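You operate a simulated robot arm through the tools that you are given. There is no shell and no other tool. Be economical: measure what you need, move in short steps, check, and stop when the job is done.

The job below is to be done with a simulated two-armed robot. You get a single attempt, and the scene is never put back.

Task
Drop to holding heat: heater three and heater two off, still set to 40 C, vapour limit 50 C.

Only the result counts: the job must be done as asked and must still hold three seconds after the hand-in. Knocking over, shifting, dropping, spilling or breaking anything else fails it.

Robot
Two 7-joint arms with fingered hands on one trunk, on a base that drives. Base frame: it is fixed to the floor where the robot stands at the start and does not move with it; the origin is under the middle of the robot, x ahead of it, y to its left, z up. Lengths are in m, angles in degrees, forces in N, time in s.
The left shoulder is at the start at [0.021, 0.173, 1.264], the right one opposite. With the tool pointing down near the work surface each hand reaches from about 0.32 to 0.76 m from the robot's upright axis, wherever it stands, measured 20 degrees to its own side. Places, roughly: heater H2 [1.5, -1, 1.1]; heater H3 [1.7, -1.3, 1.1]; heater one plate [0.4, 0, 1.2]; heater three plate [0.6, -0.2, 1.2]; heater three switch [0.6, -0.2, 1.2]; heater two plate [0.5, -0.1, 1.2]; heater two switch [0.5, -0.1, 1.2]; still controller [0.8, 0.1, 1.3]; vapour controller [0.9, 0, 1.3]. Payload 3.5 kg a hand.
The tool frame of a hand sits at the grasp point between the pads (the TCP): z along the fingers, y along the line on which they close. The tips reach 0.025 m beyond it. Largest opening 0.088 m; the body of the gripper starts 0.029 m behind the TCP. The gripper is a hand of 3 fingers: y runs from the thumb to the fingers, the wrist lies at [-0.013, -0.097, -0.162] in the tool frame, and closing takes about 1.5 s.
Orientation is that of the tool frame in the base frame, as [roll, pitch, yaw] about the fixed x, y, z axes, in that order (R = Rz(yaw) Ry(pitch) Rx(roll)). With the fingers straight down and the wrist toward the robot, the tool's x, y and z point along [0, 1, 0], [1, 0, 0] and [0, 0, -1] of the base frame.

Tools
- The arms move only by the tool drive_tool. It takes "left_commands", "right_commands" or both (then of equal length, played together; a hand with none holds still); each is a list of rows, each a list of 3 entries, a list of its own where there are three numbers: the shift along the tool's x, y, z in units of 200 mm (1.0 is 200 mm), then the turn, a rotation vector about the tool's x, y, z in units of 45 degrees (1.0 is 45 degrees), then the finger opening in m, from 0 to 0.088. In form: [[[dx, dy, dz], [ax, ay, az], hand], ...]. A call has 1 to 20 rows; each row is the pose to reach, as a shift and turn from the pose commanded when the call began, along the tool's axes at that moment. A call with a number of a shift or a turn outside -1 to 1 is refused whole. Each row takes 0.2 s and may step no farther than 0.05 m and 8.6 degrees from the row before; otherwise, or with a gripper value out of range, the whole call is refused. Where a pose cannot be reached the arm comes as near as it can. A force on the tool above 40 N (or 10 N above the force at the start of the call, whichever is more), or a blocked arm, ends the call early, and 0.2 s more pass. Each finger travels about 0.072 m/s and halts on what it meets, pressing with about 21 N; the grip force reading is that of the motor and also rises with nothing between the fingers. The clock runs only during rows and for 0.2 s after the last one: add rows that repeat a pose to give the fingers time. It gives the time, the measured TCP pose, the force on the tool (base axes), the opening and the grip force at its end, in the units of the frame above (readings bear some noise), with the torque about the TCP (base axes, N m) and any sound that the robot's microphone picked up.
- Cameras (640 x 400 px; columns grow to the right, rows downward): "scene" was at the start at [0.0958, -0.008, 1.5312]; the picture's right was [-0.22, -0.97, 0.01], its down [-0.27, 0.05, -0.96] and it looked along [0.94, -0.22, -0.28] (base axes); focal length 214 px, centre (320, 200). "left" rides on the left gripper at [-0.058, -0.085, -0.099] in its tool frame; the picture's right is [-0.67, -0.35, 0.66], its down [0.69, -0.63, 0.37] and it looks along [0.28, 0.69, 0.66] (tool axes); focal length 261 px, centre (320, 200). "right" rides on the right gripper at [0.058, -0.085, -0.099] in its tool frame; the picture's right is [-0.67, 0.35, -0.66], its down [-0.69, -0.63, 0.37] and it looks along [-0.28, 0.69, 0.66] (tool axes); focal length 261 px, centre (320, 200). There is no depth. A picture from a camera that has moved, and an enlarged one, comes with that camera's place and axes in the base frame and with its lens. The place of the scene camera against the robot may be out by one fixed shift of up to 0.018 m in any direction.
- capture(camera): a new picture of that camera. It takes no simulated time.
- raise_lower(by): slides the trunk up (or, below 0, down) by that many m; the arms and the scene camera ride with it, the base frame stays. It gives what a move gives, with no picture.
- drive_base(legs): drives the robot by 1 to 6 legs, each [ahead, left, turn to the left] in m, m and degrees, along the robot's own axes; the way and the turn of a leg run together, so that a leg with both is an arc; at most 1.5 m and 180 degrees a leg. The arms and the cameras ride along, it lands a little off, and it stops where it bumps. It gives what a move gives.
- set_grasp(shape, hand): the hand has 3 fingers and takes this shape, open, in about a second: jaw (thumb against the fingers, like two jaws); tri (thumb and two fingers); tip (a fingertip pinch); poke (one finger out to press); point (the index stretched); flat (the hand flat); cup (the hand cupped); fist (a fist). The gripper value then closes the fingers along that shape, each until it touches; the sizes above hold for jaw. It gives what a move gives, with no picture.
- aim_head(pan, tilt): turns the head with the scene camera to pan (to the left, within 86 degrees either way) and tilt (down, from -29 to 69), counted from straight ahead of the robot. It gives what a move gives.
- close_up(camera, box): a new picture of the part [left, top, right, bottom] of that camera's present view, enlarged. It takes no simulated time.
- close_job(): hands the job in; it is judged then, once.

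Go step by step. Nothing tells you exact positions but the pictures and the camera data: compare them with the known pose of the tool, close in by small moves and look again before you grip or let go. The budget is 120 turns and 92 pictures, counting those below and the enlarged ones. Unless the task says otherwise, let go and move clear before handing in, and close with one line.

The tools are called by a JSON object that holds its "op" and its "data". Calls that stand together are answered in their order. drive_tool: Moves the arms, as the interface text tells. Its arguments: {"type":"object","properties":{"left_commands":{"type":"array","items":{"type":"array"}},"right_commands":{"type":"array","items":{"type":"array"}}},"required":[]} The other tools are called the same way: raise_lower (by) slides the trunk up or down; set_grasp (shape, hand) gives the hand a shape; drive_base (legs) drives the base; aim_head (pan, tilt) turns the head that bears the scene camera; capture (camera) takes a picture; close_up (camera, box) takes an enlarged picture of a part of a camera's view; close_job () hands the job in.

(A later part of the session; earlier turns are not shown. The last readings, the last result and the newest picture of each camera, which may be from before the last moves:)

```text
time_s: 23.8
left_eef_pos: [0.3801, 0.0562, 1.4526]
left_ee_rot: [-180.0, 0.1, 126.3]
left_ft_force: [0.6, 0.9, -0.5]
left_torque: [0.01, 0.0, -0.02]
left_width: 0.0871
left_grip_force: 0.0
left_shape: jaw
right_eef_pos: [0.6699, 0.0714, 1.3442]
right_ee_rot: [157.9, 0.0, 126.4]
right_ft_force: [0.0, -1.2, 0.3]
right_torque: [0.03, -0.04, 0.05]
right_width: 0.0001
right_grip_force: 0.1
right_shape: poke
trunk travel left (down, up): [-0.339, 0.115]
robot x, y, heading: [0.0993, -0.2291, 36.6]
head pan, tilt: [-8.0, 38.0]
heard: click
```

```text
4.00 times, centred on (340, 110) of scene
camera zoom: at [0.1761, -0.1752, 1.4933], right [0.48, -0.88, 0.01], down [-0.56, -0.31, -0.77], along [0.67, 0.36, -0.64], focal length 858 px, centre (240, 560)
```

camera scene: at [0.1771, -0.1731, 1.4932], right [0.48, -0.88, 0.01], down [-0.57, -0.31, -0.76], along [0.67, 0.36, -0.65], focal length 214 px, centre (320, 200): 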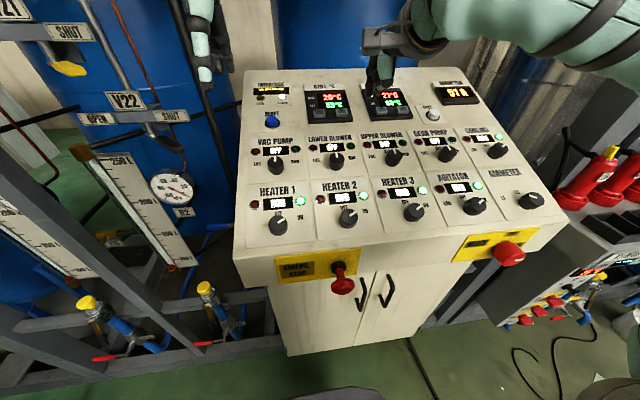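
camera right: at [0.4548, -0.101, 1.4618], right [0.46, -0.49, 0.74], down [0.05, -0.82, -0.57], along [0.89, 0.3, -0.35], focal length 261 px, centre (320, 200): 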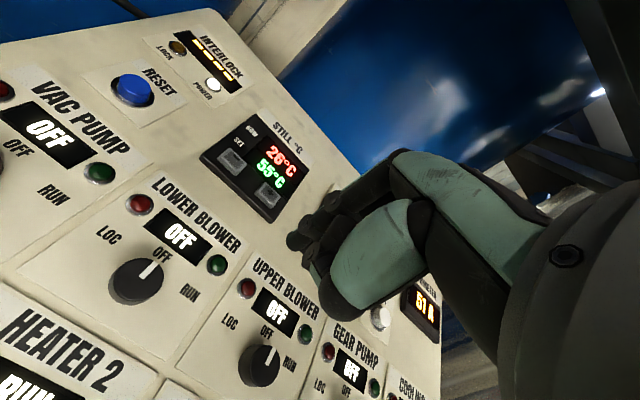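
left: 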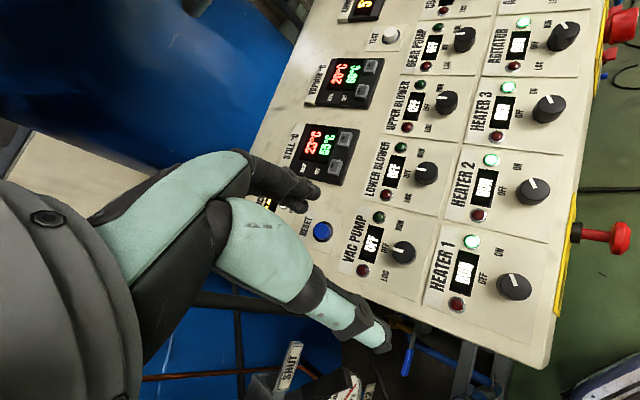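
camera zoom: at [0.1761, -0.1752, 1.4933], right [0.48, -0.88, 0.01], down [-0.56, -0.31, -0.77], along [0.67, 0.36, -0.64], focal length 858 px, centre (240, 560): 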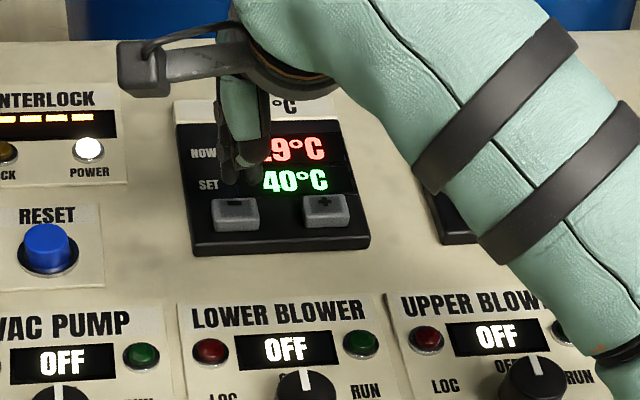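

Still set is 40 °C. Now shifting along the row to the vapour "–" button.

{"op": "drive_tool", "data": {"right_commands": [[[-0.02, 0, -0.1], [0, 0, 0], 0], [[-0.22, 0, -0.1], [0, 0, 0], 0], [[-0.42, 0, -0.1], [0, 0, 0], 0], [[-0.62, -0.01, -0.1], [0, 0, 0], 0], [[-0.815, -0.02, -0.1], [0, 0, 0], 0], [[-0.815, -0.02, -0.05], [0, 0, 0], 0], [[-0.815, -0.02, -0.05], [0, 0, 0], 0]]}}

{"op": "close_up", "data": {"camera": "scene", "box": [330, 60, 458, 140]}}

{"op": "close_up", "data": {"camera": "right", "box": [200, 180, 360, 280]}}

```text
time_s: 25.4
left_eef_pos: [0.379, 0.0556, 1.4524]
left_ee_rot: [-180.0, 0.0, 126.4]
left_ft_force: [0.1, -0.6, 0.1]
left_torque: [0.03, 0.0, -0.02]
left_width: 0.0873
left_grip_force: 0.0
left_shape: jaw
right_eef_pos: [0.7621, -0.0644, 1.3519]
right_ee_rot: [157.9, 0.0, 126.5]
right_ft_force: [0.2, 0.4, 0.9]
right_torque: [-0.03, 0.01, 0.0]
right_width: 0.0
right_grip_force: 0.0
right_shape: poke
trunk travel left (down, up): [-0.339, 0.115]
robot x, y, heading: [0.097, -0.2367, 36.6]
head pan, tilt: [-8.0, 38.0]
```

```text
5.00 times, centred on (394, 100) of scene
camera zoom: at [0.176, -0.1746, 1.4933], right [0.48, -0.88, 0.01], down [-0.56, -0.31, -0.77], along [0.67, 0.36, -0.64], focal length 1072 px, centre (-50, 700)
```

zoom: 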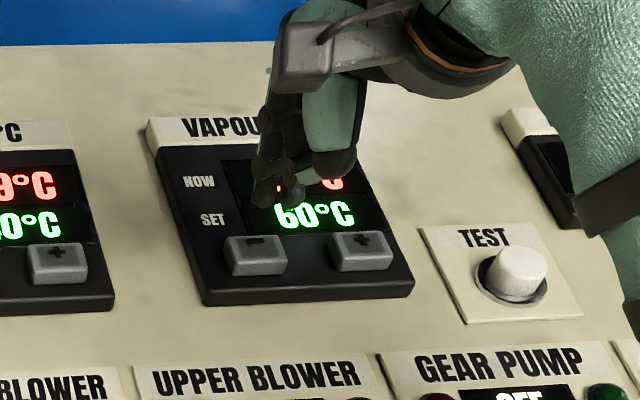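

```text
4.00 times, centred on (280, 230) of right
camera zoom: at [0.6331, -0.0875, 1.4105], right [0.46, -0.49, 0.74], down [0.05, -0.82, -0.58], along [0.89, 0.3, -0.35], focal length 1043 px, centre (480, 80)
```

zoom: 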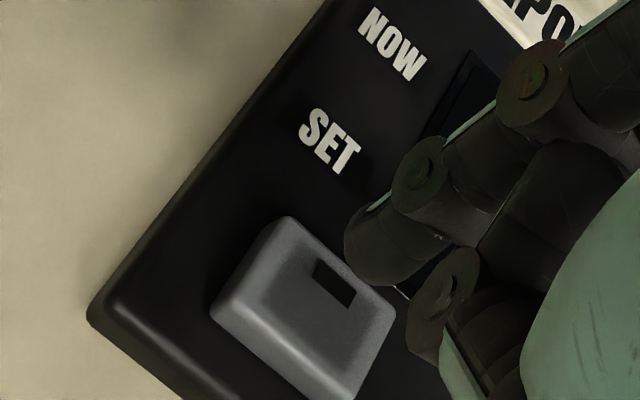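

Offset relative to the still approach: I need ~7 mm downslope and a couple mm left before descending.

{"op": "drive_tool", "data": {"right_commands": [[[0.012, -0.035, 0.03], [0, 0, 0], 0], [[0.012, -0.035, 0.06], [0, 0, 0], 0], [[0.012, -0.035, 0.08], [0, 0, 0], 0], [[0.012, -0.035, 0.08], [0, 0, 0], 0]]}}

{"op": "close_up", "data": {"camera": "scene", "box": [340, 70, 436, 130]}}

{"op": "close_up", "data": {"camera": "right", "box": [200, 180, 360, 280]}}

```text
time_s: 26.4
left_eef_pos: [0.3804, 0.0554, 1.4528]
left_ee_rot: [-179.9, 0.2, 126.4]
left_ft_force: [0.1, 0.4, 0.1]
left_torque: [-0.03, -0.02, -0.01]
left_width: 0.0873
left_grip_force: 0.0
left_shape: jaw
right_eef_pos: [0.7583, -0.0635, 1.3334]
right_ee_rot: [158.0, 0.0, 126.4]
right_ft_force: [0.0, -0.1, -0.2]
right_torque: [0.01, -0.01, -0.01]
right_width: 0.0
right_grip_force: 0.1
right_shape: poke
trunk travel left (down, up): [-0.339, 0.115]
robot x, y, heading: [0.1029, -0.2353, 36.5]
head pan, tilt: [-8.0, 38.0]
```

```text
6.67 times, centred on (388, 100) of scene
camera zoom: at [0.1764, -0.1752, 1.4933], right [0.48, -0.88, 0.01], down [-0.56, -0.31, -0.77], along [0.67, 0.36, -0.64], focal length 1430 px, centre (-133, 867)
```

zoom: 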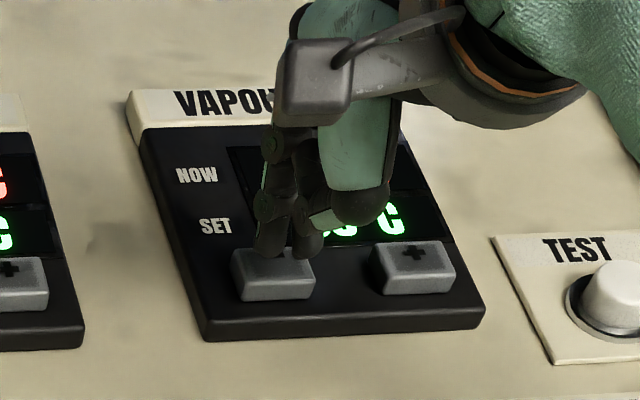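

```text
4.00 times, centred on (280, 230) of right
camera zoom: at [0.6314, -0.086, 1.3936], right [0.46, -0.49, 0.74], down [0.05, -0.82, -0.58], along [0.89, 0.3, -0.35], focal length 1043 px, centre (480, 80)
```

zoom: 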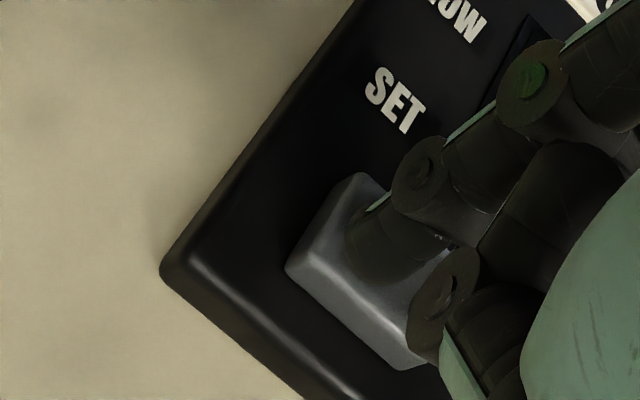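

Well aligned. Press gently.

{"op": "drive_tool", "data": {"right_commands": [[[0, 0.005, 0.01], [0, 0, 0], 0], [[0, 0.01, 0.02], [0, 0, 0], 0], [[0, 0.01, 0.03], [0, 0, 0], 0], [[0, 0.01, 0.03], [0, 0, 0], 0]]}}

{"op": "close_up", "data": {"camera": "scene", "box": [340, 70, 436, 130]}}

```text
time_s: 27.4
left_eef_pos: [0.3803, 0.0549, 1.4518]
left_ee_rot: [-180.0, 0.1, 126.5]
left_ft_force: [0.0, -0.3, 1.1]
left_torque: [0.02, 0.01, 0.0]
left_width: 0.0873
left_grip_force: 0.0
left_shape: jaw
right_eef_pos: [0.7627, -0.0606, 1.3302]
right_ee_rot: [157.9, 0.1, 126.4]
right_ft_force: [0.1, 0.6, 0.3]
right_torque: [0.01, -0.01, 0.01]
right_width: 0.0001
right_grip_force: 0.1
right_shape: poke
trunk travel left (down, up): [-0.339, 0.115]
robot x, y, heading: [0.1, -0.23, 36.5]
head pan, tilt: [-8.0, 38.0]
```

```text
6.67 times, centred on (388, 100) of scene
camera zoom: at [0.1764, -0.1752, 1.4933], right [0.48, -0.88, 0.01], down [-0.56, -0.31, -0.77], along [0.67, 0.36, -0.64], focal length 1430 px, centre (-133, 867)
```

zoom: 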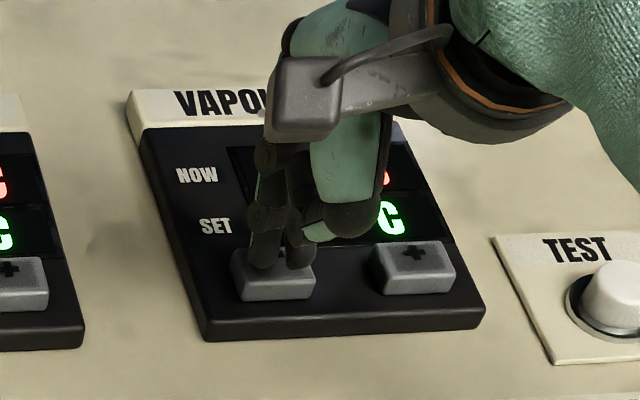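

{"op": "drive_tool", "data": {"right_commands": [[[0, 0, 0.01], [0, 0, 0], 0], [[0, 0, 0.02], [0, 0, 0], 0], [[0, 0, 0.03], [0, 0, 0], 0], [[0, 0, 0.03], [0, 0, 0], 0]]}}

{"op": "drive_tool", "data": {"right_commands": [[[0, 0, 0.01], [0, 0, 0], 0], [[0, 0, 0.015], [0, 0, 0], 0]]}}

{"op": "close_up", "data": {"camera": "scene", "box": [340, 70, 436, 130]}}

```text
time_s: 28.4
left_eef_pos: [0.3794, 0.0564, 1.4525]
left_ee_rot: [180.0, 0.2, 126.4]
left_ft_force: [0.6, -0.2, 0.2]
left_torque: [0.03, -0.03, 0.01]
left_width: 0.0872
left_grip_force: 0.0
left_shape: jaw
right_eef_pos: [0.7648, -0.0589, 1.3243]
right_ee_rot: [157.9, 0.0, 126.3]
right_ft_force: [-0.2, 0.2, 0.0]
right_torque: [0.0, -0.03, 0.0]
right_width: 0.0001
right_grip_force: 0.1
right_shape: poke
trunk travel left (down, up): [-0.339, 0.115]
robot x, y, heading: [0.0964, -0.2356, 36.4]
head pan, tilt: [-8.0, 38.0]
```

```text
time_s: 29.0
left_eef_pos: [0.3793, 0.0561, 1.4513]
left_ee_rot: [180.0, 0.0, 126.4]
left_ft_force: [-0.2, 0.6, 0.0]
left_torque: [-0.02, 0.02, -0.02]
left_width: 0.0873
left_grip_force: 0.1
left_shape: jaw
right_eef_pos: [0.7637, -0.0589, 1.3224]
right_ee_rot: [157.9, 0.0, 126.5]
right_ft_force: [0.7, -1.1, -0.6]
right_torque: [0.0, -0.01, 0.03]
right_width: 0.0
right_grip_force: 0.0
right_shape: poke
trunk travel left (down, up): [-0.339, 0.115]
robot x, y, heading: [0.0996, -0.2355, 36.3]
head pan, tilt: [-8.0, 38.0]
```

```text
6.67 times, centred on (388, 100) of scene
camera zoom: at [0.1764, -0.1751, 1.4933], right [0.48, -0.88, 0.01], down [-0.56, -0.31, -0.76], along [0.67, 0.36, -0.64], focal length 1430 px, centre (-133, 867)
```

zoom: 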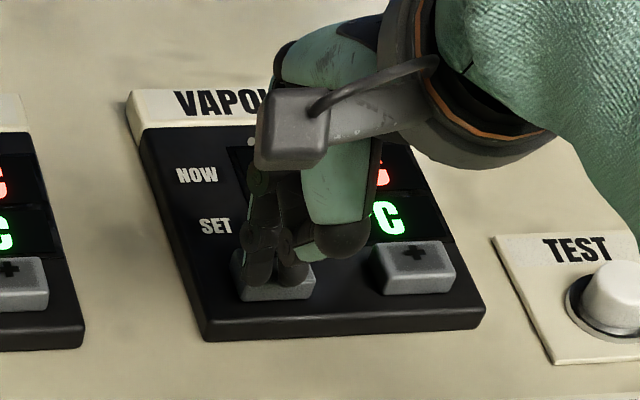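

{"op": "drive_tool", "data": {"right_commands": [[[-0.015, 0.01, 0.01], [0, 0, 0], 0], [[-0.015, 0.01, 0.02], [0, 0, 0], 0], [[-0.015, 0.01, 0.02], [0, 0, 0], 0]]}}

{"op": "drive_tool", "data": {"right_commands": [[[0, 0, 0.01], [0, 0, 0], 0], [[0, 0, 0.015], [0, 0, 0], 0]]}}

{"op": "close_up", "data": {"camera": "scene", "box": [340, 70, 436, 130]}}

```text
time_s: 29.8
left_eef_pos: [0.3794, 0.055, 1.4535]
left_ee_rot: [-180.0, 0.1, 126.4]
left_ft_force: [0.3, -1.2, -0.4]
left_torque: [0.01, -0.02, 0.0]
left_width: 0.0871
left_grip_force: 0.1
left_shape: jaw
right_eef_pos: [0.7687, -0.0577, 1.3189]
right_ee_rot: [157.9, 0.0, 126.4]
right_ft_force: [0.3, -0.7, 1.0]
right_torque: [0.0, 0.02, 0.03]
right_width: 0.0
right_grip_force: 0.2
right_shape: poke
trunk travel left (down, up): [-0.339, 0.115]
robot x, y, heading: [0.0976, -0.2327, 36.2]
head pan, tilt: [-8.0, 38.0]
```

```text
time_s: 30.4
left_eef_pos: [0.3793, 0.0556, 1.4529]
left_ee_rot: [179.9, 0.2, 126.4]
left_ft_force: [0.9, -0.6, 0.2]
left_torque: [0.03, 0.01, 0.0]
left_width: 0.0876
left_grip_force: 0.1
left_shape: jaw
right_eef_pos: [0.77, -0.0586, 1.3157]
right_ee_rot: [157.8, 0.1, 126.3]
right_ft_force: [0.8, -0.1, 3.9]
right_torque: [0.06, 0.0, 0.02]
right_width: 0.0
right_grip_force: 0.1
right_shape: poke
trunk travel left (down, up): [-0.339, 0.115]
robot x, y, heading: [0.1005, -0.2372, 36.5]
head pan, tilt: [-8.0, 38.0]
heard: click
```

```text
6.67 times, centred on (388, 100) of scene
camera zoom: at [0.1757, -0.1753, 1.4934], right [0.48, -0.88, 0.01], down [-0.56, -0.31, -0.77], along [0.67, 0.36, -0.64], focal length 1430 px, centre (-133, 867)
```

zoom: 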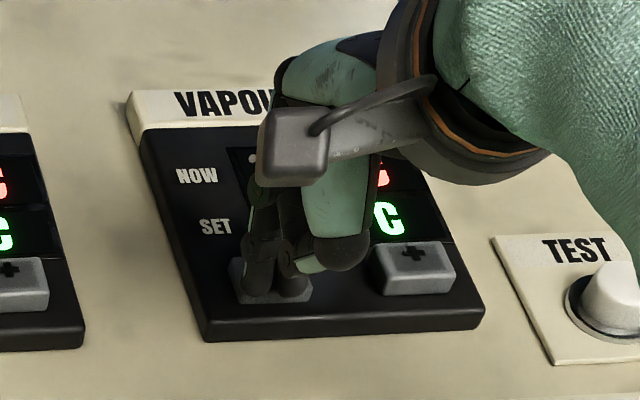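

Click heard. Lift off and read the display before the next press.

{"op": "drive_tool", "data": {"right_commands": [[[0, 0, -0.05], [0, 0, 0], 0], [[0, 0, -0.15], [0, 0, 0], 0], [[0, 0, -0.25], [0, 0, 0], 0], [[0, 0, -0.25], [0, 0, 0], 0]]}}

{"op": "close_up", "data": {"camera": "scene", "box": [340, 70, 436, 130]}}

```text
time_s: 31.4
left_eef_pos: [0.3801, 0.0563, 1.452]
left_ee_rot: [180.0, -0.1, 126.4]
left_ft_force: [-0.5, -0.1, -0.5]
left_torque: [-0.03, -0.01, -0.01]
left_width: 0.0876
left_grip_force: 0.1
left_shape: jaw
right_eef_pos: [0.7553, -0.0684, 1.3609]
right_ee_rot: [157.9, -0.1, 126.5]
right_ft_force: [0.8, -0.2, 0.3]
right_torque: [0.0, -0.02, 0.01]
right_width: 0.0
right_grip_force: 0.2
right_shape: poke
trunk travel left (down, up): [-0.339, 0.115]
robot x, y, heading: [0.0965, -0.2337, 36.4]
head pan, tilt: [-8.0, 38.0]
```

```text
6.67 times, centred on (388, 100) of scene
camera zoom: at [0.1767, -0.175, 1.4933], right [0.48, -0.88, 0.01], down [-0.56, -0.31, -0.76], along [0.67, 0.36, -0.64], focal length 1430 px, centre (-133, 867)
```

zoom: 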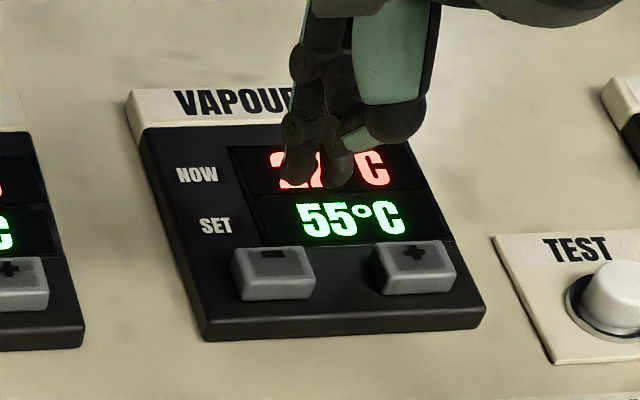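

55 °C. One more press along the same line, then retract again.

{"op": "drive_tool", "data": {"right_commands": [[[0, 0, 0.1], [0, 0, 0], 0], [[0, 0, 0.18], [0, 0, 0], 0], [[0, 0, 0.21], [0, 0, 0], 0], [[0, 0, 0.23], [0, 0, 0], 0], [[0, 0, 0.25], [0, 0, 0], 0], [[0, 0, 0.257], [0, 0, 0], 0], [[0, 0, 0.257], [0, 0, 0], 0], [[0, 0, 0.2], [0, 0, 0], 0], [[0, 0, 0.1], [0, 0, 0], 0], [[0, 0, 0], [0, 0, 0], 0], [[0, 0, 0], [0, 0, 0], 0]]}}

{"op": "close_up", "data": {"camera": "scene", "box": [280, 70, 440, 170]}}

```text
time_s: 33.8
left_eef_pos: [0.3815, 0.0562, 1.4522]
left_ee_rot: [-180.0, 0.0, 126.5]
left_ft_force: [0.9, 0.6, 0.1]
left_torque: [0.0, 0.01, 0.0]
left_width: 0.0874
left_grip_force: 0.0
left_shape: jaw
right_eef_pos: [0.7549, -0.0687, 1.3611]
right_ee_rot: [157.8, 0.0, 126.3]
right_ft_force: [0.3, -0.8, -0.7]
right_torque: [0.0, 0.0, -0.01]
right_width: 0.0002
right_grip_force: 0.1
right_shape: poke
trunk travel left (down, up): [-0.339, 0.115]
robot x, y, heading: [0.0995, -0.2377, 36.4]
head pan, tilt: [-8.0, 38.0]
heard: click
```

```text
4.00 times, centred on (360, 120) of scene
camera zoom: at [0.1767, -0.175, 1.4933], right [0.48, -0.88, 0.01], down [-0.56, -0.31, -0.76], along [0.67, 0.36, -0.64], focal length 858 px, centre (160, 520)
```

zoom: 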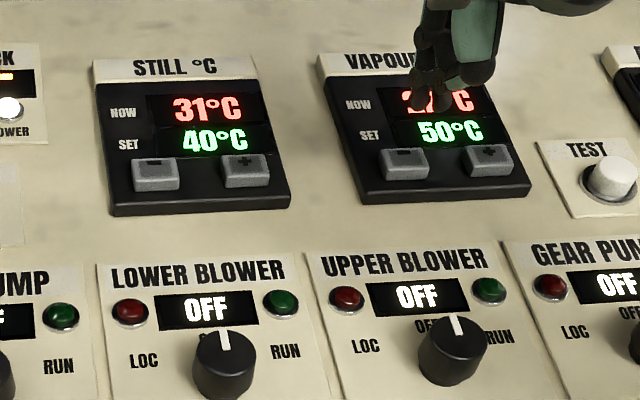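

Both setpoints are done (40 / 50 °C). Now moving back toward the heater 3 knob, above the panel, and switching to the jaw shape.

{"op": "drive_tool", "data": {"right_commands": [[[0, 0, -0.15], [0, 0, 0], 0], [[0.02, -0.2, -0.25], [0, 0, 0], 0], [[0.04, -0.44, -0.25], [0, 0, 0], 0], [[0.06, -0.68, -0.25], [0, 0, 0], 0], [[0.08, -0.92, -0.25], [0, 0, 0], 0]]}}

{"op": "drive_tool", "data": {"right_commands": [[[0, -0.24, 0], [0, 0, 0], 0], [[0, -0.48, 0.0], [0, 0, 0], 0], [[0, -0.52, 0.0], [0, 0, 0], 0]]}}

{"op": "set_grasp", "data": {"shape": "jaw", "hand": "right"}}

{"op": "capture", "data": {"camera": "scene"}}

{"op": "capture", "data": {"camera": "right"}}

{"op": "capture", "data": {"camera": "left"}}

```text
time_s: 35.0
left_eef_pos: [0.3786, 0.0533, 1.4535]
left_ee_rot: [179.9, 0.0, 126.4]
left_ft_force: [-0.8, -0.5, 0.4]
left_torque: [0.02, 0.0, 0.01]
left_width: 0.0872
left_grip_force: 0.0
left_shape: jaw
right_eef_pos: [0.5924, -0.1688, 1.3383]
right_ee_rot: [157.9, -0.1, 126.3]
right_ft_force: [0.4, 0.2, -0.1]
right_torque: [-0.01, -0.01, -0.02]
right_width: 0.0003
right_grip_force: 0.0
right_shape: poke
trunk travel left (down, up): [-0.339, 0.115]
robot x, y, heading: [0.0972, -0.2343, 36.4]
head pan, tilt: [-8.0, 38.0]
```

```text
time_s: 35.8
left_eef_pos: [0.3809, 0.0571, 1.4519]
left_ee_rot: [-179.9, 0.1, 126.4]
left_ft_force: [0.2, 0.3, 0.3]
left_torque: [-0.02, 0.01, -0.03]
left_width: 0.0871
left_grip_force: 0.0
left_shape: jaw
right_eef_pos: [0.5369, -0.2114, 1.3154]
right_ee_rot: [158.4, 0.0, 126.5]
right_ft_force: [0.5, -0.4, -0.8]
right_torque: [0.0, 0.01, -0.03]
right_width: 0.0
right_grip_force: 0.0
right_shape: poke
right hand out of reach, approached as far as the arm can: row 2, 3
trunk travel left (down, up): [-0.339, 0.115]
robot x, y, heading: [0.0982, -0.2334, 36.2]
head pan, tilt: [-8.0, 38.0]
```

```text
time_s: 36.7
left_eef_pos: [0.3806, 0.0548, 1.4532]
left_ee_rot: [179.9, -0.1, 126.5]
left_ft_force: [0.1, 0.1, -0.1]
left_torque: [0.04, -0.01, 0.02]
left_width: 0.0872
left_grip_force: 0.1
left_shape: jaw
right_eef_pos: [0.5371, -0.2126, 1.3174]
right_ee_rot: [158.2, 0.1, 126.3]
right_ft_force: [0.5, -0.5, -0.7]
right_torque: [-0.03, 0.01, 0.0]
right_width: 0.0878
right_grip_force: 0.0
right_shape: jaw
trunk travel left (down, up): [-0.339, 0.115]
robot x, y, heading: [0.1009, -0.233, 36.3]
head pan, tilt: [-8.0, 38.0]
```

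```text
47 pictures are left
camera scene: at [0.1759, -0.1756, 1.4934], right [0.48, -0.88, 0.01], down [-0.56, -0.31, -0.77], along [0.67, 0.36, -0.64], focal length 214 px, centre (320, 200)
```

scene: 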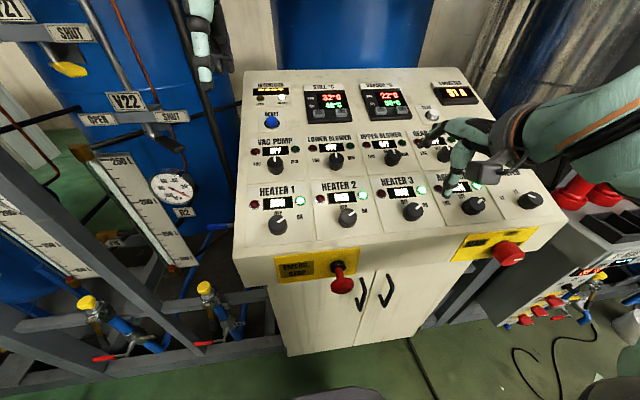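

```text
46 pictures are left
camera right: at [0.4078, -0.2358, 1.3759], right [0.46, -0.49, 0.74], down [0.05, -0.82, -0.57], along [0.89, 0.3, -0.36], focal length 261 px, centre (320, 200)
```

right: 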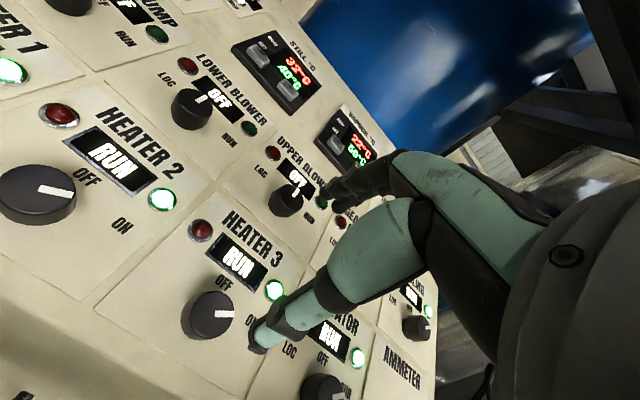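

```text
45 pictures are left
camera left: at [0.3447, -0.0418, 1.5521], right [0.12, -0.75, -0.66], down [-0.91, 0.18, -0.37], along [0.39, 0.64, -0.66], focal length 261 px, centre (320, 200)
```

left: 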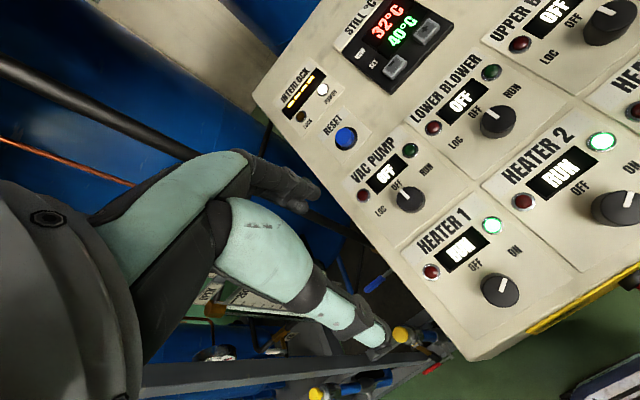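

The knob is too close to the trunk for this arm posture. Backing the base up 13 cm.

{"op": "drive_base", "data": {"legs": [[-0.13, 0, 0]]}}

{"op": "drive_tool", "data": {"right_commands": [[[0, 0.2, 0], [0, 0, 0.15], 0.087], [[0, 0.4, 0.0], [0, 0, 0.3], 0.087], [[0, 0.5, 0.05], [0, 0, 0.45], 0.087], [[0, 0.5, 0.05], [0, 0, 0.45], 0.087]]}}

{"op": "capture", "data": {"camera": "scene"}}

{"op": "capture", "data": {"camera": "right"}}

```text
time_s: 38.0
left_eef_pos: [0.2784, -0.021, 1.4514]
left_ee_rot: [-179.9, 0.0, 126.3]
left_ft_force: [0.0, -0.2, -0.2]
left_torque: [0.0, 0.0, -0.02]
left_width: 0.0873
left_grip_force: 0.2
left_shape: jaw
right_eef_pos: [0.4332, -0.2894, 1.3157]
right_ee_rot: [158.4, 0.1, 126.3]
right_ft_force: [0.2, -0.1, 0.7]
right_torque: [-0.02, -0.04, 0.02]
right_width: 0.0882
right_grip_force: 0.0
right_shape: jaw
trunk travel left (down, up): [-0.339, 0.115]
robot x, y, heading: [-0.0031, -0.3089, 36.4]
head pan, tilt: [-8.0, 38.0]
```

```text
time_s: 39.0
left_eef_pos: [0.2763, -0.0228, 1.4531]
left_ee_rot: [-180.0, 0.0, 126.3]
left_ft_force: [-0.5, 0.1, -0.8]
left_torque: [-0.01, -0.06, 0.03]
left_width: 0.0872
left_grip_force: 0.0
left_shape: jaw
right_eef_pos: [0.5092, -0.2337, 1.3443]
right_ee_rot: [159.4, -7.3, 107.3]
right_ft_force: [-0.7, 0.0, -0.9]
right_torque: [-0.02, -0.02, 0.01]
right_width: 0.0873
right_grip_force: 0.1
right_shape: jaw
trunk travel left (down, up): [-0.339, 0.115]
robot x, y, heading: [-0.0039, -0.3125, 36.2]
head pan, tilt: [-8.0, 38.0]
```

```text
44 pictures are left
camera scene: at [0.0713, -0.2531, 1.4934], right [0.47, -0.88, 0.0], down [-0.57, -0.31, -0.77], along [0.68, 0.36, -0.64], focal length 214 px, centre (320, 200)
```

scene: 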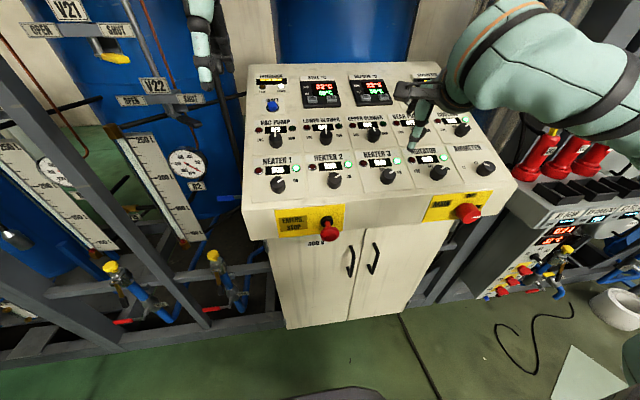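

```text
43 pictures are left
camera right: at [0.3849, -0.2218, 1.4128], right [0.32, -0.7, 0.64], down [-0.26, -0.72, -0.65], along [0.91, 0.04, -0.41], focal length 261 px, centre (320, 200)
```

right: 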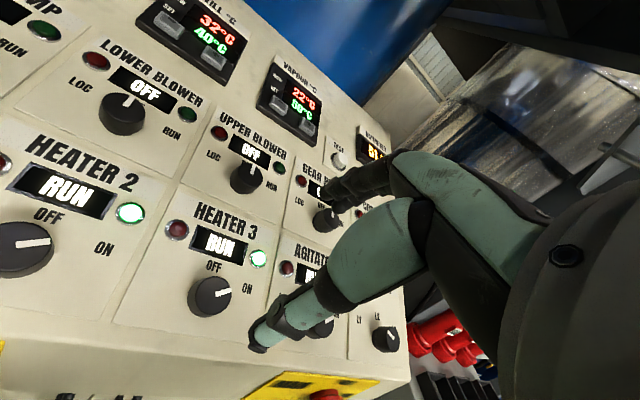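

Located the H3 knob top at about (.543,-.203,1.199). Descending to hover over it, and checking.

{"op": "drive_tool", "data": {"right_commands": [[[0, -0.06, 0.15], [0, 0, 0], 0.087], [[0, -0.06, 0.3], [0, 0, 0], 0.087], [[0, -0.06, 0.45], [0, 0, 0], 0.087], [[0, -0.06, 0.5], [0, 0, 0], 0.087], [[0, -0.06, 0.5], [0, 0, 0], 0.087]]}}

{"op": "close_up", "data": {"camera": "scene", "box": [330, 110, 490, 210]}}

{"op": "capture", "data": {"camera": "right"}}

```text
time_s: 40.2
left_eef_pos: [0.2756, -0.0228, 1.4522]
left_ee_rot: [180.0, 0.1, 126.3]
left_ft_force: [-0.9, -0.7, 0.1]
left_torque: [0.0, 0.03, 0.02]
left_width: 0.0875
left_grip_force: 0.1
left_shape: jaw
right_eef_pos: [0.5271, -0.214, 1.246]
right_ee_rot: [159.4, -7.3, 107.3]
right_ft_force: [-0.6, 0.4, 0.3]
right_torque: [0.0, -0.01, -0.01]
right_width: 0.0873
right_grip_force: 0.2
right_shape: jaw
trunk travel left (down, up): [-0.339, 0.115]
robot x, y, heading: [-0.005, -0.3111, 36.1]
head pan, tilt: [-8.0, 38.0]
```

```text
4.00 times, centred on (410, 160) of scene
camera zoom: at [0.0714, -0.2526, 1.4934], right [0.47, -0.88, 0.01], down [-0.57, -0.31, -0.77], along [0.68, 0.36, -0.64], focal length 858 px, centre (-40, 360)
```

zoom: 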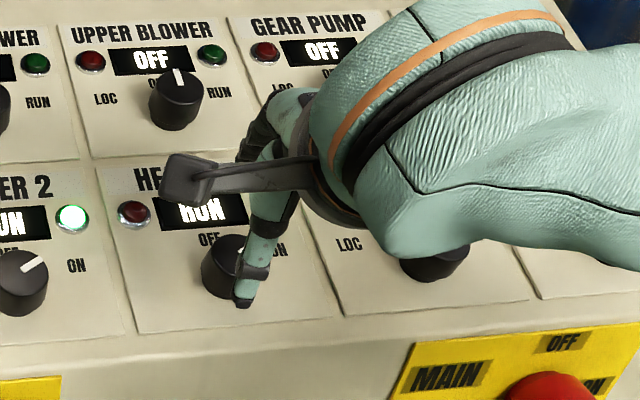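

```text
41 pictures are left
camera right: at [0.4035, -0.2019, 1.3153], right [0.32, -0.69, 0.65], down [-0.26, -0.72, -0.65], along [0.91, 0.04, -0.41], focal length 261 px, centre (320, 200)
```

right: 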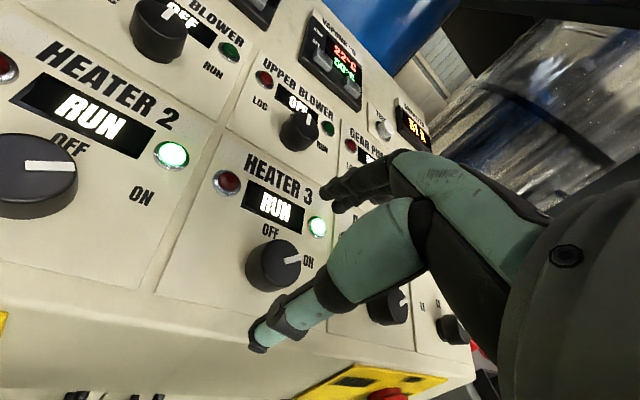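

Alignment projects right onto the knob. Descending around it.

{"op": "drive_tool", "data": {"right_commands": [[[0, 0, 0.08], [0, 0, 0], 0.087], [[0, 0, 0.15], [0, 0, 0], 0.087], [[0, 0, 0.2], [0, 0, 0], 0.087], [[0, 0, 0.22], [0, 0, 0], 0.087]]}}

{"op": "close_up", "data": {"camera": "scene", "box": [330, 110, 490, 210]}}

{"op": "capture", "data": {"camera": "right"}}

```text
time_s: 41.2
left_eef_pos: [0.2767, -0.0208, 1.4517]
left_ee_rot: [-180.0, 0.0, 126.2]
left_ft_force: [0.6, -0.1, 0.4]
left_torque: [0.02, 0.01, -0.01]
left_width: 0.087
left_grip_force: 0.0
left_shape: jaw
right_eef_pos: [0.5416, -0.2047, 1.2062]
right_ee_rot: [159.3, -7.3, 107.4]
right_ft_force: [-0.6, -1.0, -0.4]
right_torque: [-0.05, 0.01, -0.01]
right_width: 0.087
right_grip_force: 0.0
right_shape: jaw
trunk travel left (down, up): [-0.339, 0.115]
robot x, y, heading: [-0.0065, -0.3109, 36.2]
head pan, tilt: [-8.0, 38.0]
```

```text
4.00 times, centred on (410, 160) of scene
camera zoom: at [0.0718, -0.2524, 1.4933], right [0.47, -0.88, 0.01], down [-0.57, -0.31, -0.76], along [0.68, 0.36, -0.64], focal length 858 px, centre (-40, 360)
```

zoom: 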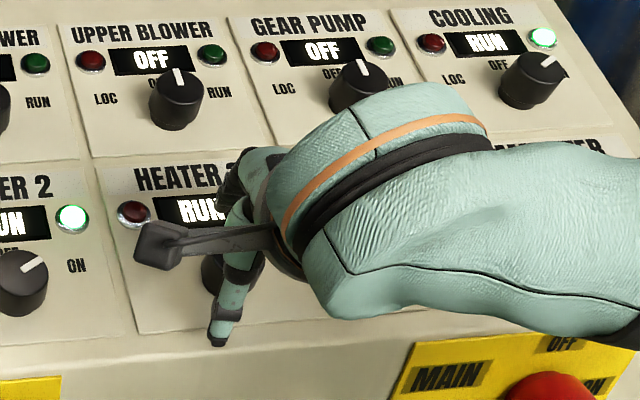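

```text
39 pictures are left
camera right: at [0.4172, -0.1926, 1.2751], right [0.32, -0.69, 0.65], down [-0.26, -0.72, -0.65], along [0.91, 0.04, -0.41], focal length 261 px, centre (320, 200)
```

right: 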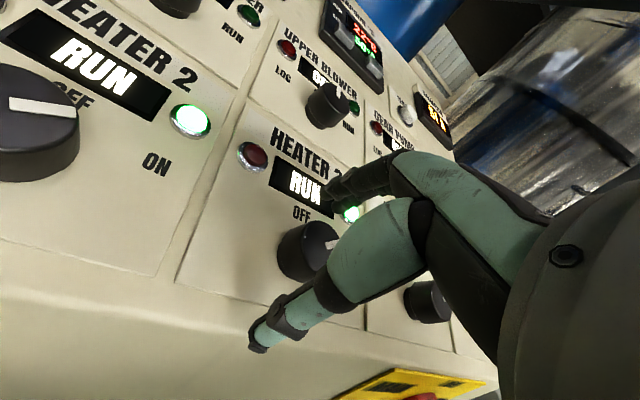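

Knob is between thumb and fingers. Lowering a few more mm and closing on it.

{"op": "drive_tool", "data": {"right_commands": [[[0, 0, 0.02], [0, 0, 0], 0.087], [[0, 0, 0.035], [0, 0, 0], 0.087], [[0, 0, 0.035], [0, 0, 0], 0.06], [[0, 0, 0.035], [0, 0, 0], 0.045], [[0, 0, 0.035], [0, 0, 0], 0.036], [[0, 0, 0.035], [0, 0, 0], 0.03], [[0, 0, 0.035], [0, 0, 0], 0.026], [[0, 0, 0.035], [0, 0, 0], 0.026]]}}

{"op": "close_up", "data": {"camera": "scene", "box": [330, 110, 490, 210]}}

{"op": "close_up", "data": {"camera": "right", "box": [220, 120, 460, 360]}}

```text
time_s: 43.0
left_eef_pos: [0.2764, -0.0218, 1.4515]
left_ee_rot: [180.0, 0.0, 126.3]
left_ft_force: [0.0, 0.5, 0.0]
left_torque: [0.0, -0.02, -0.02]
left_width: 0.0873
left_grip_force: 0.0
left_shape: jaw
right_eef_pos: [0.5442, -0.203, 1.1982]
right_ee_rot: [159.4, -7.2, 107.3]
right_ft_force: [5.5, 1.4, 5.1]
right_torque: [0.04, -0.2, 0.02]
right_width: 0.0289
right_grip_force: 0.0
right_shape: jaw
trunk travel left (down, up): [-0.339, 0.115]
robot x, y, heading: [-0.0057, -0.3142, 36.3]
head pan, tilt: [-8.0, 38.0]
```

```text
4.00 times, centred on (410, 160) of scene
camera zoom: at [0.0725, -0.252, 1.4933], right [0.47, -0.88, 0.01], down [-0.57, -0.31, -0.76], along [0.67, 0.36, -0.64], focal length 858 px, centre (-40, 360)
```

zoom: 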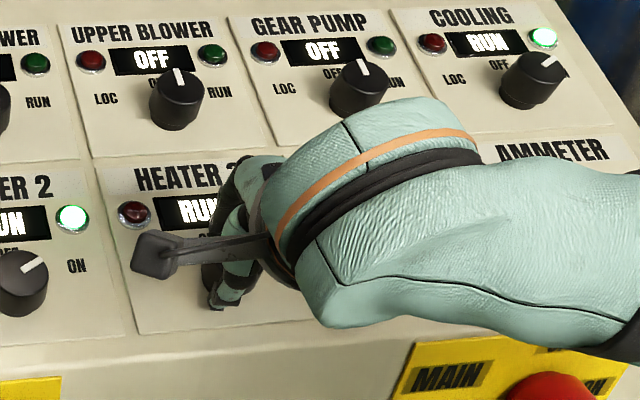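

```text
1.67 times, centred on (340, 240) of right
camera zoom: at [0.4198, -0.191, 1.2684], right [0.32, -0.69, 0.65], down [-0.26, -0.72, -0.65], along [0.91, 0.04, -0.41], focal length 434 px, centre (287, 133)
```

zoom: 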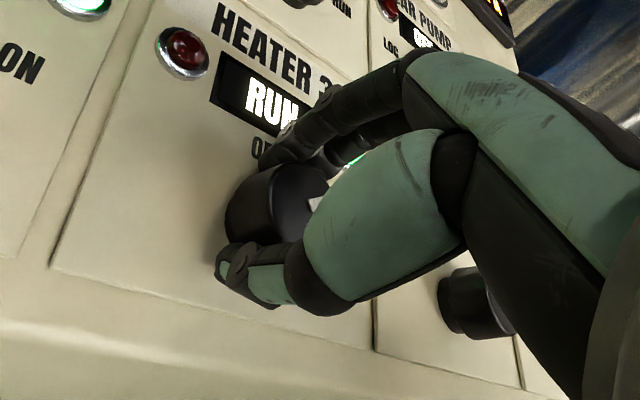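

The fingers are on the knob. Tightening and turning counter-clockwise.

{"op": "drive_tool", "data": {"right_commands": [[[0, 0, 0], [0, 0, 0], 0.02], [[0, 0, 0], [0, 0, 0], 0.018], [[0, 0, 0], [0, 0, -0.17], 0.018], [[0, 0, 0], [0, 0, -0.34], 0.018], [[0, 0, 0], [0, 0, -0.51], 0.018], [[0, 0, 0], [0, 0, -0.68], 0.018], [[0, 0, 0], [0, 0, -0.84], 0.018], [[0, 0, 0], [0, 0, -1.0], 0.018], [[0, 0, 0], [0, 0, -1.0], 0.018]]}}

{"op": "close_up", "data": {"camera": "right", "box": [160, 80, 480, 360]}}

{"op": "close_up", "data": {"camera": "scene", "box": [330, 110, 490, 210]}}

```text
time_s: 45.0
left_eef_pos: [0.2758, -0.0231, 1.4535]
left_ee_rot: [179.9, 0.1, 126.2]
left_ft_force: [0.5, -0.5, -0.1]
left_torque: [-0.02, -0.01, 0.0]
left_width: 0.0872
left_grip_force: 0.0
left_shape: jaw
right_eef_pos: [0.5437, -0.2051, 1.1991]
right_ee_rot: [160.2, 8.9, 149.5]
right_ft_force: [-3.4, -4.8, -7.1]
right_torque: [-0.15, 0.15, -0.1]
right_width: 0.0261
right_grip_force: 20.4
right_shape: jaw
trunk travel left (down, up): [-0.339, 0.115]
robot x, y, heading: [-0.0057, -0.314, 36.1]
head pan, tilt: [-8.0, 38.0]
```

```text
1.43 times, centred on (320, 220) of right
camera zoom: at [0.4278, -0.2695, 1.2528], right [0.52, -0.19, 0.83], down [0.42, -0.79, -0.44], along [0.74, 0.58, -0.34], focal length 372 px, centre (320, 171)
```

zoom: 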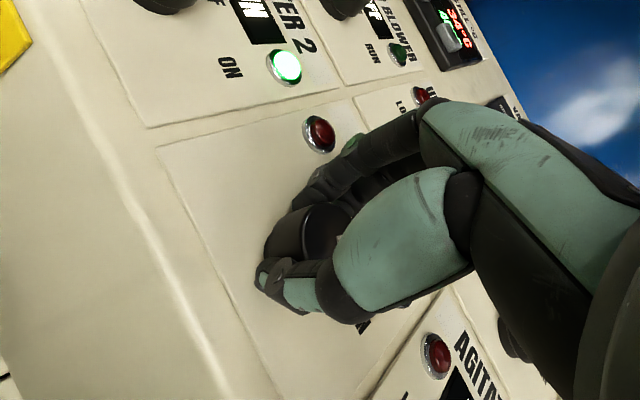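

```text
4.00 times, centred on (410, 160) of scene
camera zoom: at [0.0717, -0.2538, 1.4934], right [0.47, -0.88, 0.0], down [-0.57, -0.31, -0.77], along [0.68, 0.36, -0.64], focal length 858 px, centre (-40, 360)
```

zoom: 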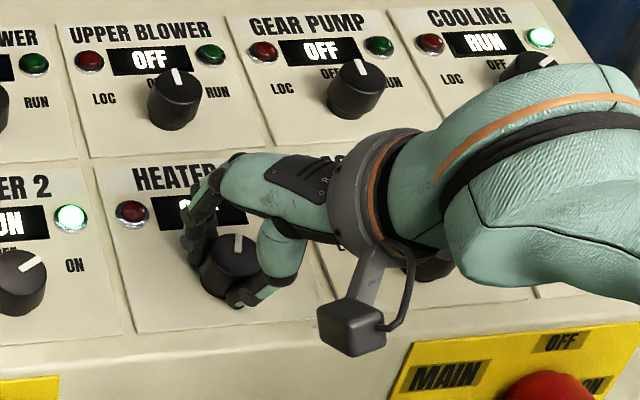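

The pointer is at OFF. Opening and retracting to check.

{"op": "drive_tool", "data": {"right_commands": [[[0, 0, 0], [0, 0, -1.0], 0.05], [[0, 0, 0], [0, 0, -1.0], 0.087], [[0, 0, 0], [0, 0, -1.0], 0.087], [[0, 0, 0], [0, 0, -1.0], 0.087], [[0, 0, -0.1], [0, 0, -1.0], 0.087], [[0, 0, -0.2], [0, 0, -0.9], 0.087], [[0, 0, -0.3], [0, 0, -0.75], 0.087]]}}

{"op": "close_up", "data": {"camera": "scene", "box": [290, 110, 450, 210]}}

```text
refused: row 1 steps farther than a row can; nothing moved
```

```text
4.00 times, centred on (370, 160) of scene
camera zoom: at [0.0717, -0.2538, 1.4934], right [0.47, -0.88, 0.0], down [-0.57, -0.31, -0.77], along [0.68, 0.36, -0.64], focal length 858 px, centre (120, 360)
```

zoom: 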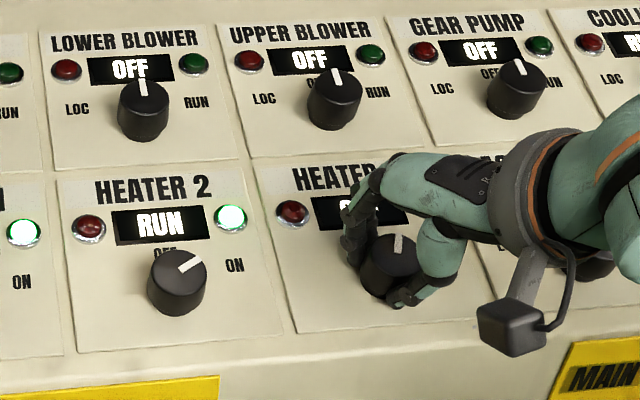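

Commands are relative to the present pose; release without turning, retract, then turn back.

{"op": "drive_tool", "data": {"right_commands": [[[0, 0, 0], [0, 0, 0], 0.05], [[0, 0, 0], [0, 0, 0], 0.087], [[0, 0, 0], [0, 0, 0], 0.087], [[0, 0, 0], [0, 0, 0], 0.087], [[0, 0, -0.1], [0, 0, 0], 0.087], [[0, 0, -0.2], [0, 0, 0], 0.087], [[0, 0, -0.3], [0, 0, 0.17], 0.087], [[0, 0, -0.4], [0, 0, 0.34], 0.087], [[0, 0, -0.4], [0, 0, 0.51], 0.087], [[0, 0, -0.4], [0, 0, 0.68], 0.087], [[0, 0, -0.4], [0, 0, 0.85], 0.087], [[0, 0, -0.4], [0, 0, 1.0], 0.087]]}}

{"op": "close_up", "data": {"camera": "scene", "box": [290, 110, 450, 210]}}

{"op": "capture", "data": {"camera": "right"}}

```text
time_s: 47.6
left_eef_pos: [0.2765, -0.0218, 1.4527]
left_ee_rot: [180.0, 0.1, 126.3]
left_ft_force: [-0.4, 0.0, 0.0]
left_torque: [0.02, 0.01, 0.0]
left_width: 0.0872
left_grip_force: 0.0
left_shape: jaw
right_eef_pos: [0.5202, -0.2204, 1.2734]
right_ee_rot: [159.5, -7.3, 107.2]
right_ft_force: [-0.4, 1.2, -0.5]
right_torque: [0.01, 0.0, 0.03]
right_width: 0.0869
right_grip_force: 0.1
right_shape: jaw
trunk travel left (down, up): [-0.339, 0.115]
robot x, y, heading: [-0.008, -0.3106, 36.2]
head pan, tilt: [-8.0, 38.0]
```

```text
4.00 times, centred on (370, 160) of scene
camera zoom: at [0.0716, -0.2519, 1.4933], right [0.47, -0.88, 0.01], down [-0.57, -0.31, -0.76], along [0.68, 0.36, -0.64], focal length 858 px, centre (120, 360)
```

zoom: 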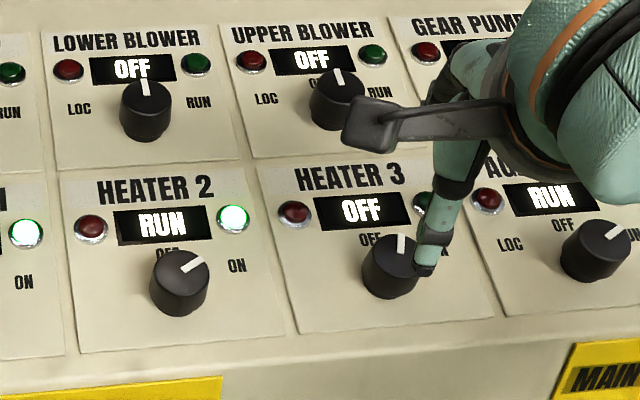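

```text
32 pictures are left
camera right: at [0.3956, -0.208, 1.343], right [0.32, -0.7, 0.65], down [-0.26, -0.72, -0.65], along [0.91, 0.04, -0.41], focal length 261 px, centre (320, 200)
```

right: 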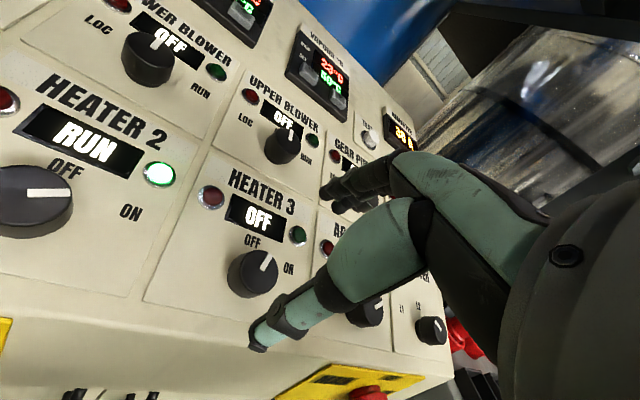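

Heater 3 is OFF. Moving the same hand over to heater 2's knob.

{"op": "drive_tool", "data": {"right_commands": [[[0.15, -0.06, -0.02], [0, 0, 0], 0.087], [[0.3, -0.12, -0.02], [0, 0, 0], 0.087], [[0.45, -0.18, 0.0], [0, 0, 0], 0.087], [[0.6, -0.243, 0.03], [0, 0, 0], 0.087], [[0.6, -0.243, 0.03], [0, 0, 0], 0.087]]}}

{"op": "capture", "data": {"camera": "right"}}

{"op": "close_up", "data": {"camera": "scene", "box": [270, 110, 430, 210]}}

```text
time_s: 48.8
left_eef_pos: [0.2746, -0.022, 1.4525]
left_ee_rot: [180.0, 0.0, 126.3]
left_ft_force: [-0.6, 0.5, 0.3]
left_torque: [0.0, 0.01, -0.07]
left_width: 0.0874
left_grip_force: 0.1
left_shape: jaw
right_eef_pos: [0.4412, -0.1169, 1.2668]
right_ee_rot: [159.4, -7.3, 107.4]
right_ft_force: [0.6, -0.5, 0.2]
right_torque: [0.01, 0.01, -0.02]
right_width: 0.0868
right_grip_force: 0.1
right_shape: jaw
trunk travel left (down, up): [-0.339, 0.115]
robot x, y, heading: [-0.0054, -0.3077, 36.5]
head pan, tilt: [-8.0, 38.0]
```

```text
31 pictures are left
camera right: at [0.3175, -0.1052, 1.3357], right [0.32, -0.69, 0.65], down [-0.26, -0.72, -0.65], along [0.91, 0.04, -0.41], focal length 261 px, centre (320, 200)
```

right: 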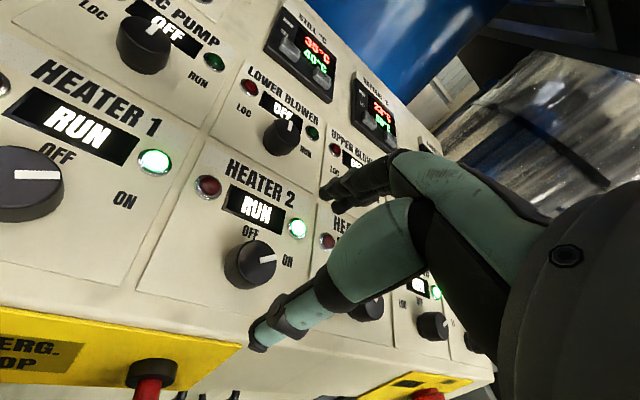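

```text
4.00 times, centred on (350, 160) of scene
camera zoom: at [0.0718, -0.2526, 1.4933], right [0.47, -0.88, 0.0], down [-0.57, -0.31, -0.77], along [0.68, 0.36, -0.64], focal length 858 px, centre (200, 360)
```

zoom: 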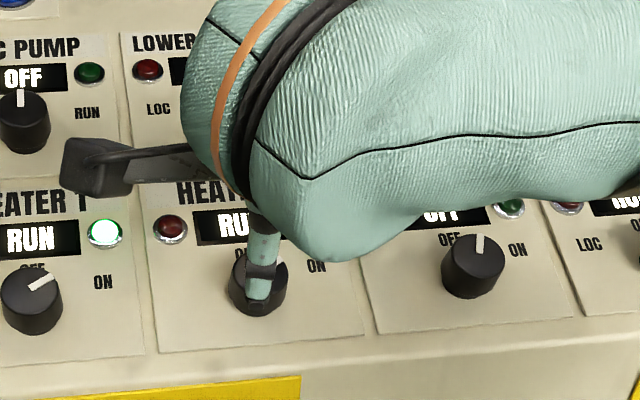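

Small correction needed (~4 mm left, 3 mm upslope). Descending partway with it.

{"op": "drive_tool", "data": {"right_commands": [[[0.022, 0.012, 0.12], [0, 0, 0], 0.087], [[0.022, 0.012, 0.24], [0, 0, 0], 0.087], [[0.022, 0.012, 0.28], [0, 0, 0], 0.087], [[0.022, 0.012, 0.28], [0, 0, 0], 0.087]]}}

{"op": "capture", "data": {"camera": "right"}}

{"op": "close_up", "data": {"camera": "scene", "box": [270, 110, 430, 210]}}

```text
time_s: 49.8
left_eef_pos: [0.2769, -0.0219, 1.4513]
left_ee_rot: [179.9, 0.0, 126.4]
left_ft_force: [0.6, -0.2, -0.2]
left_torque: [0.0, 0.01, -0.03]
left_width: 0.0872
left_grip_force: 0.0
left_shape: jaw
right_eef_pos: [0.4601, -0.1008, 1.2147]
right_ee_rot: [159.4, -7.2, 107.3]
right_ft_force: [0.0, -0.8, -0.6]
right_torque: [-0.02, 0.01, -0.06]
right_width: 0.0867
right_grip_force: 0.0
right_shape: jaw
trunk travel left (down, up): [-0.339, 0.115]
robot x, y, heading: [-0.0051, -0.3121, 36.2]
head pan, tilt: [-8.0, 38.0]
```

```text
29 pictures are left
camera right: at [0.3354, -0.0878, 1.2847], right [0.32, -0.69, 0.65], down [-0.26, -0.72, -0.65], along [0.91, 0.04, -0.41], focal length 261 px, centre (320, 200)
```

right: 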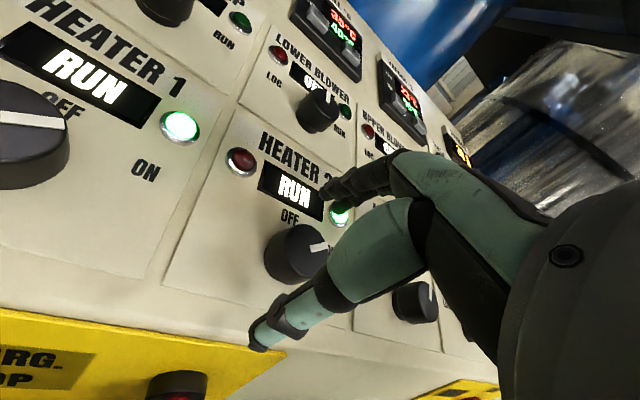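

```text
4.00 times, centred on (350, 160) of scene
camera zoom: at [0.0714, -0.2522, 1.4934], right [0.47, -0.88, 0.01], down [-0.57, -0.31, -0.77], along [0.68, 0.36, -0.64], focal length 858 px, centre (200, 360)
```

zoom: 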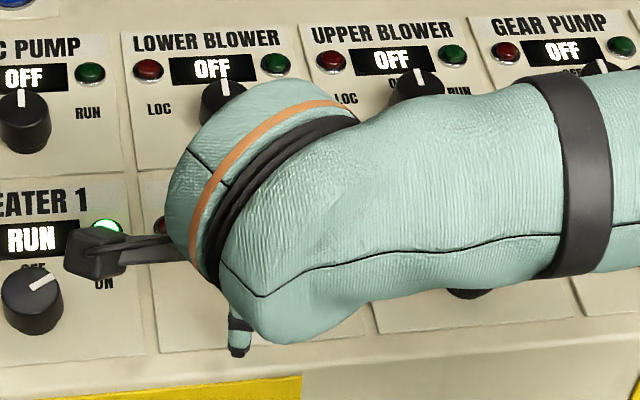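

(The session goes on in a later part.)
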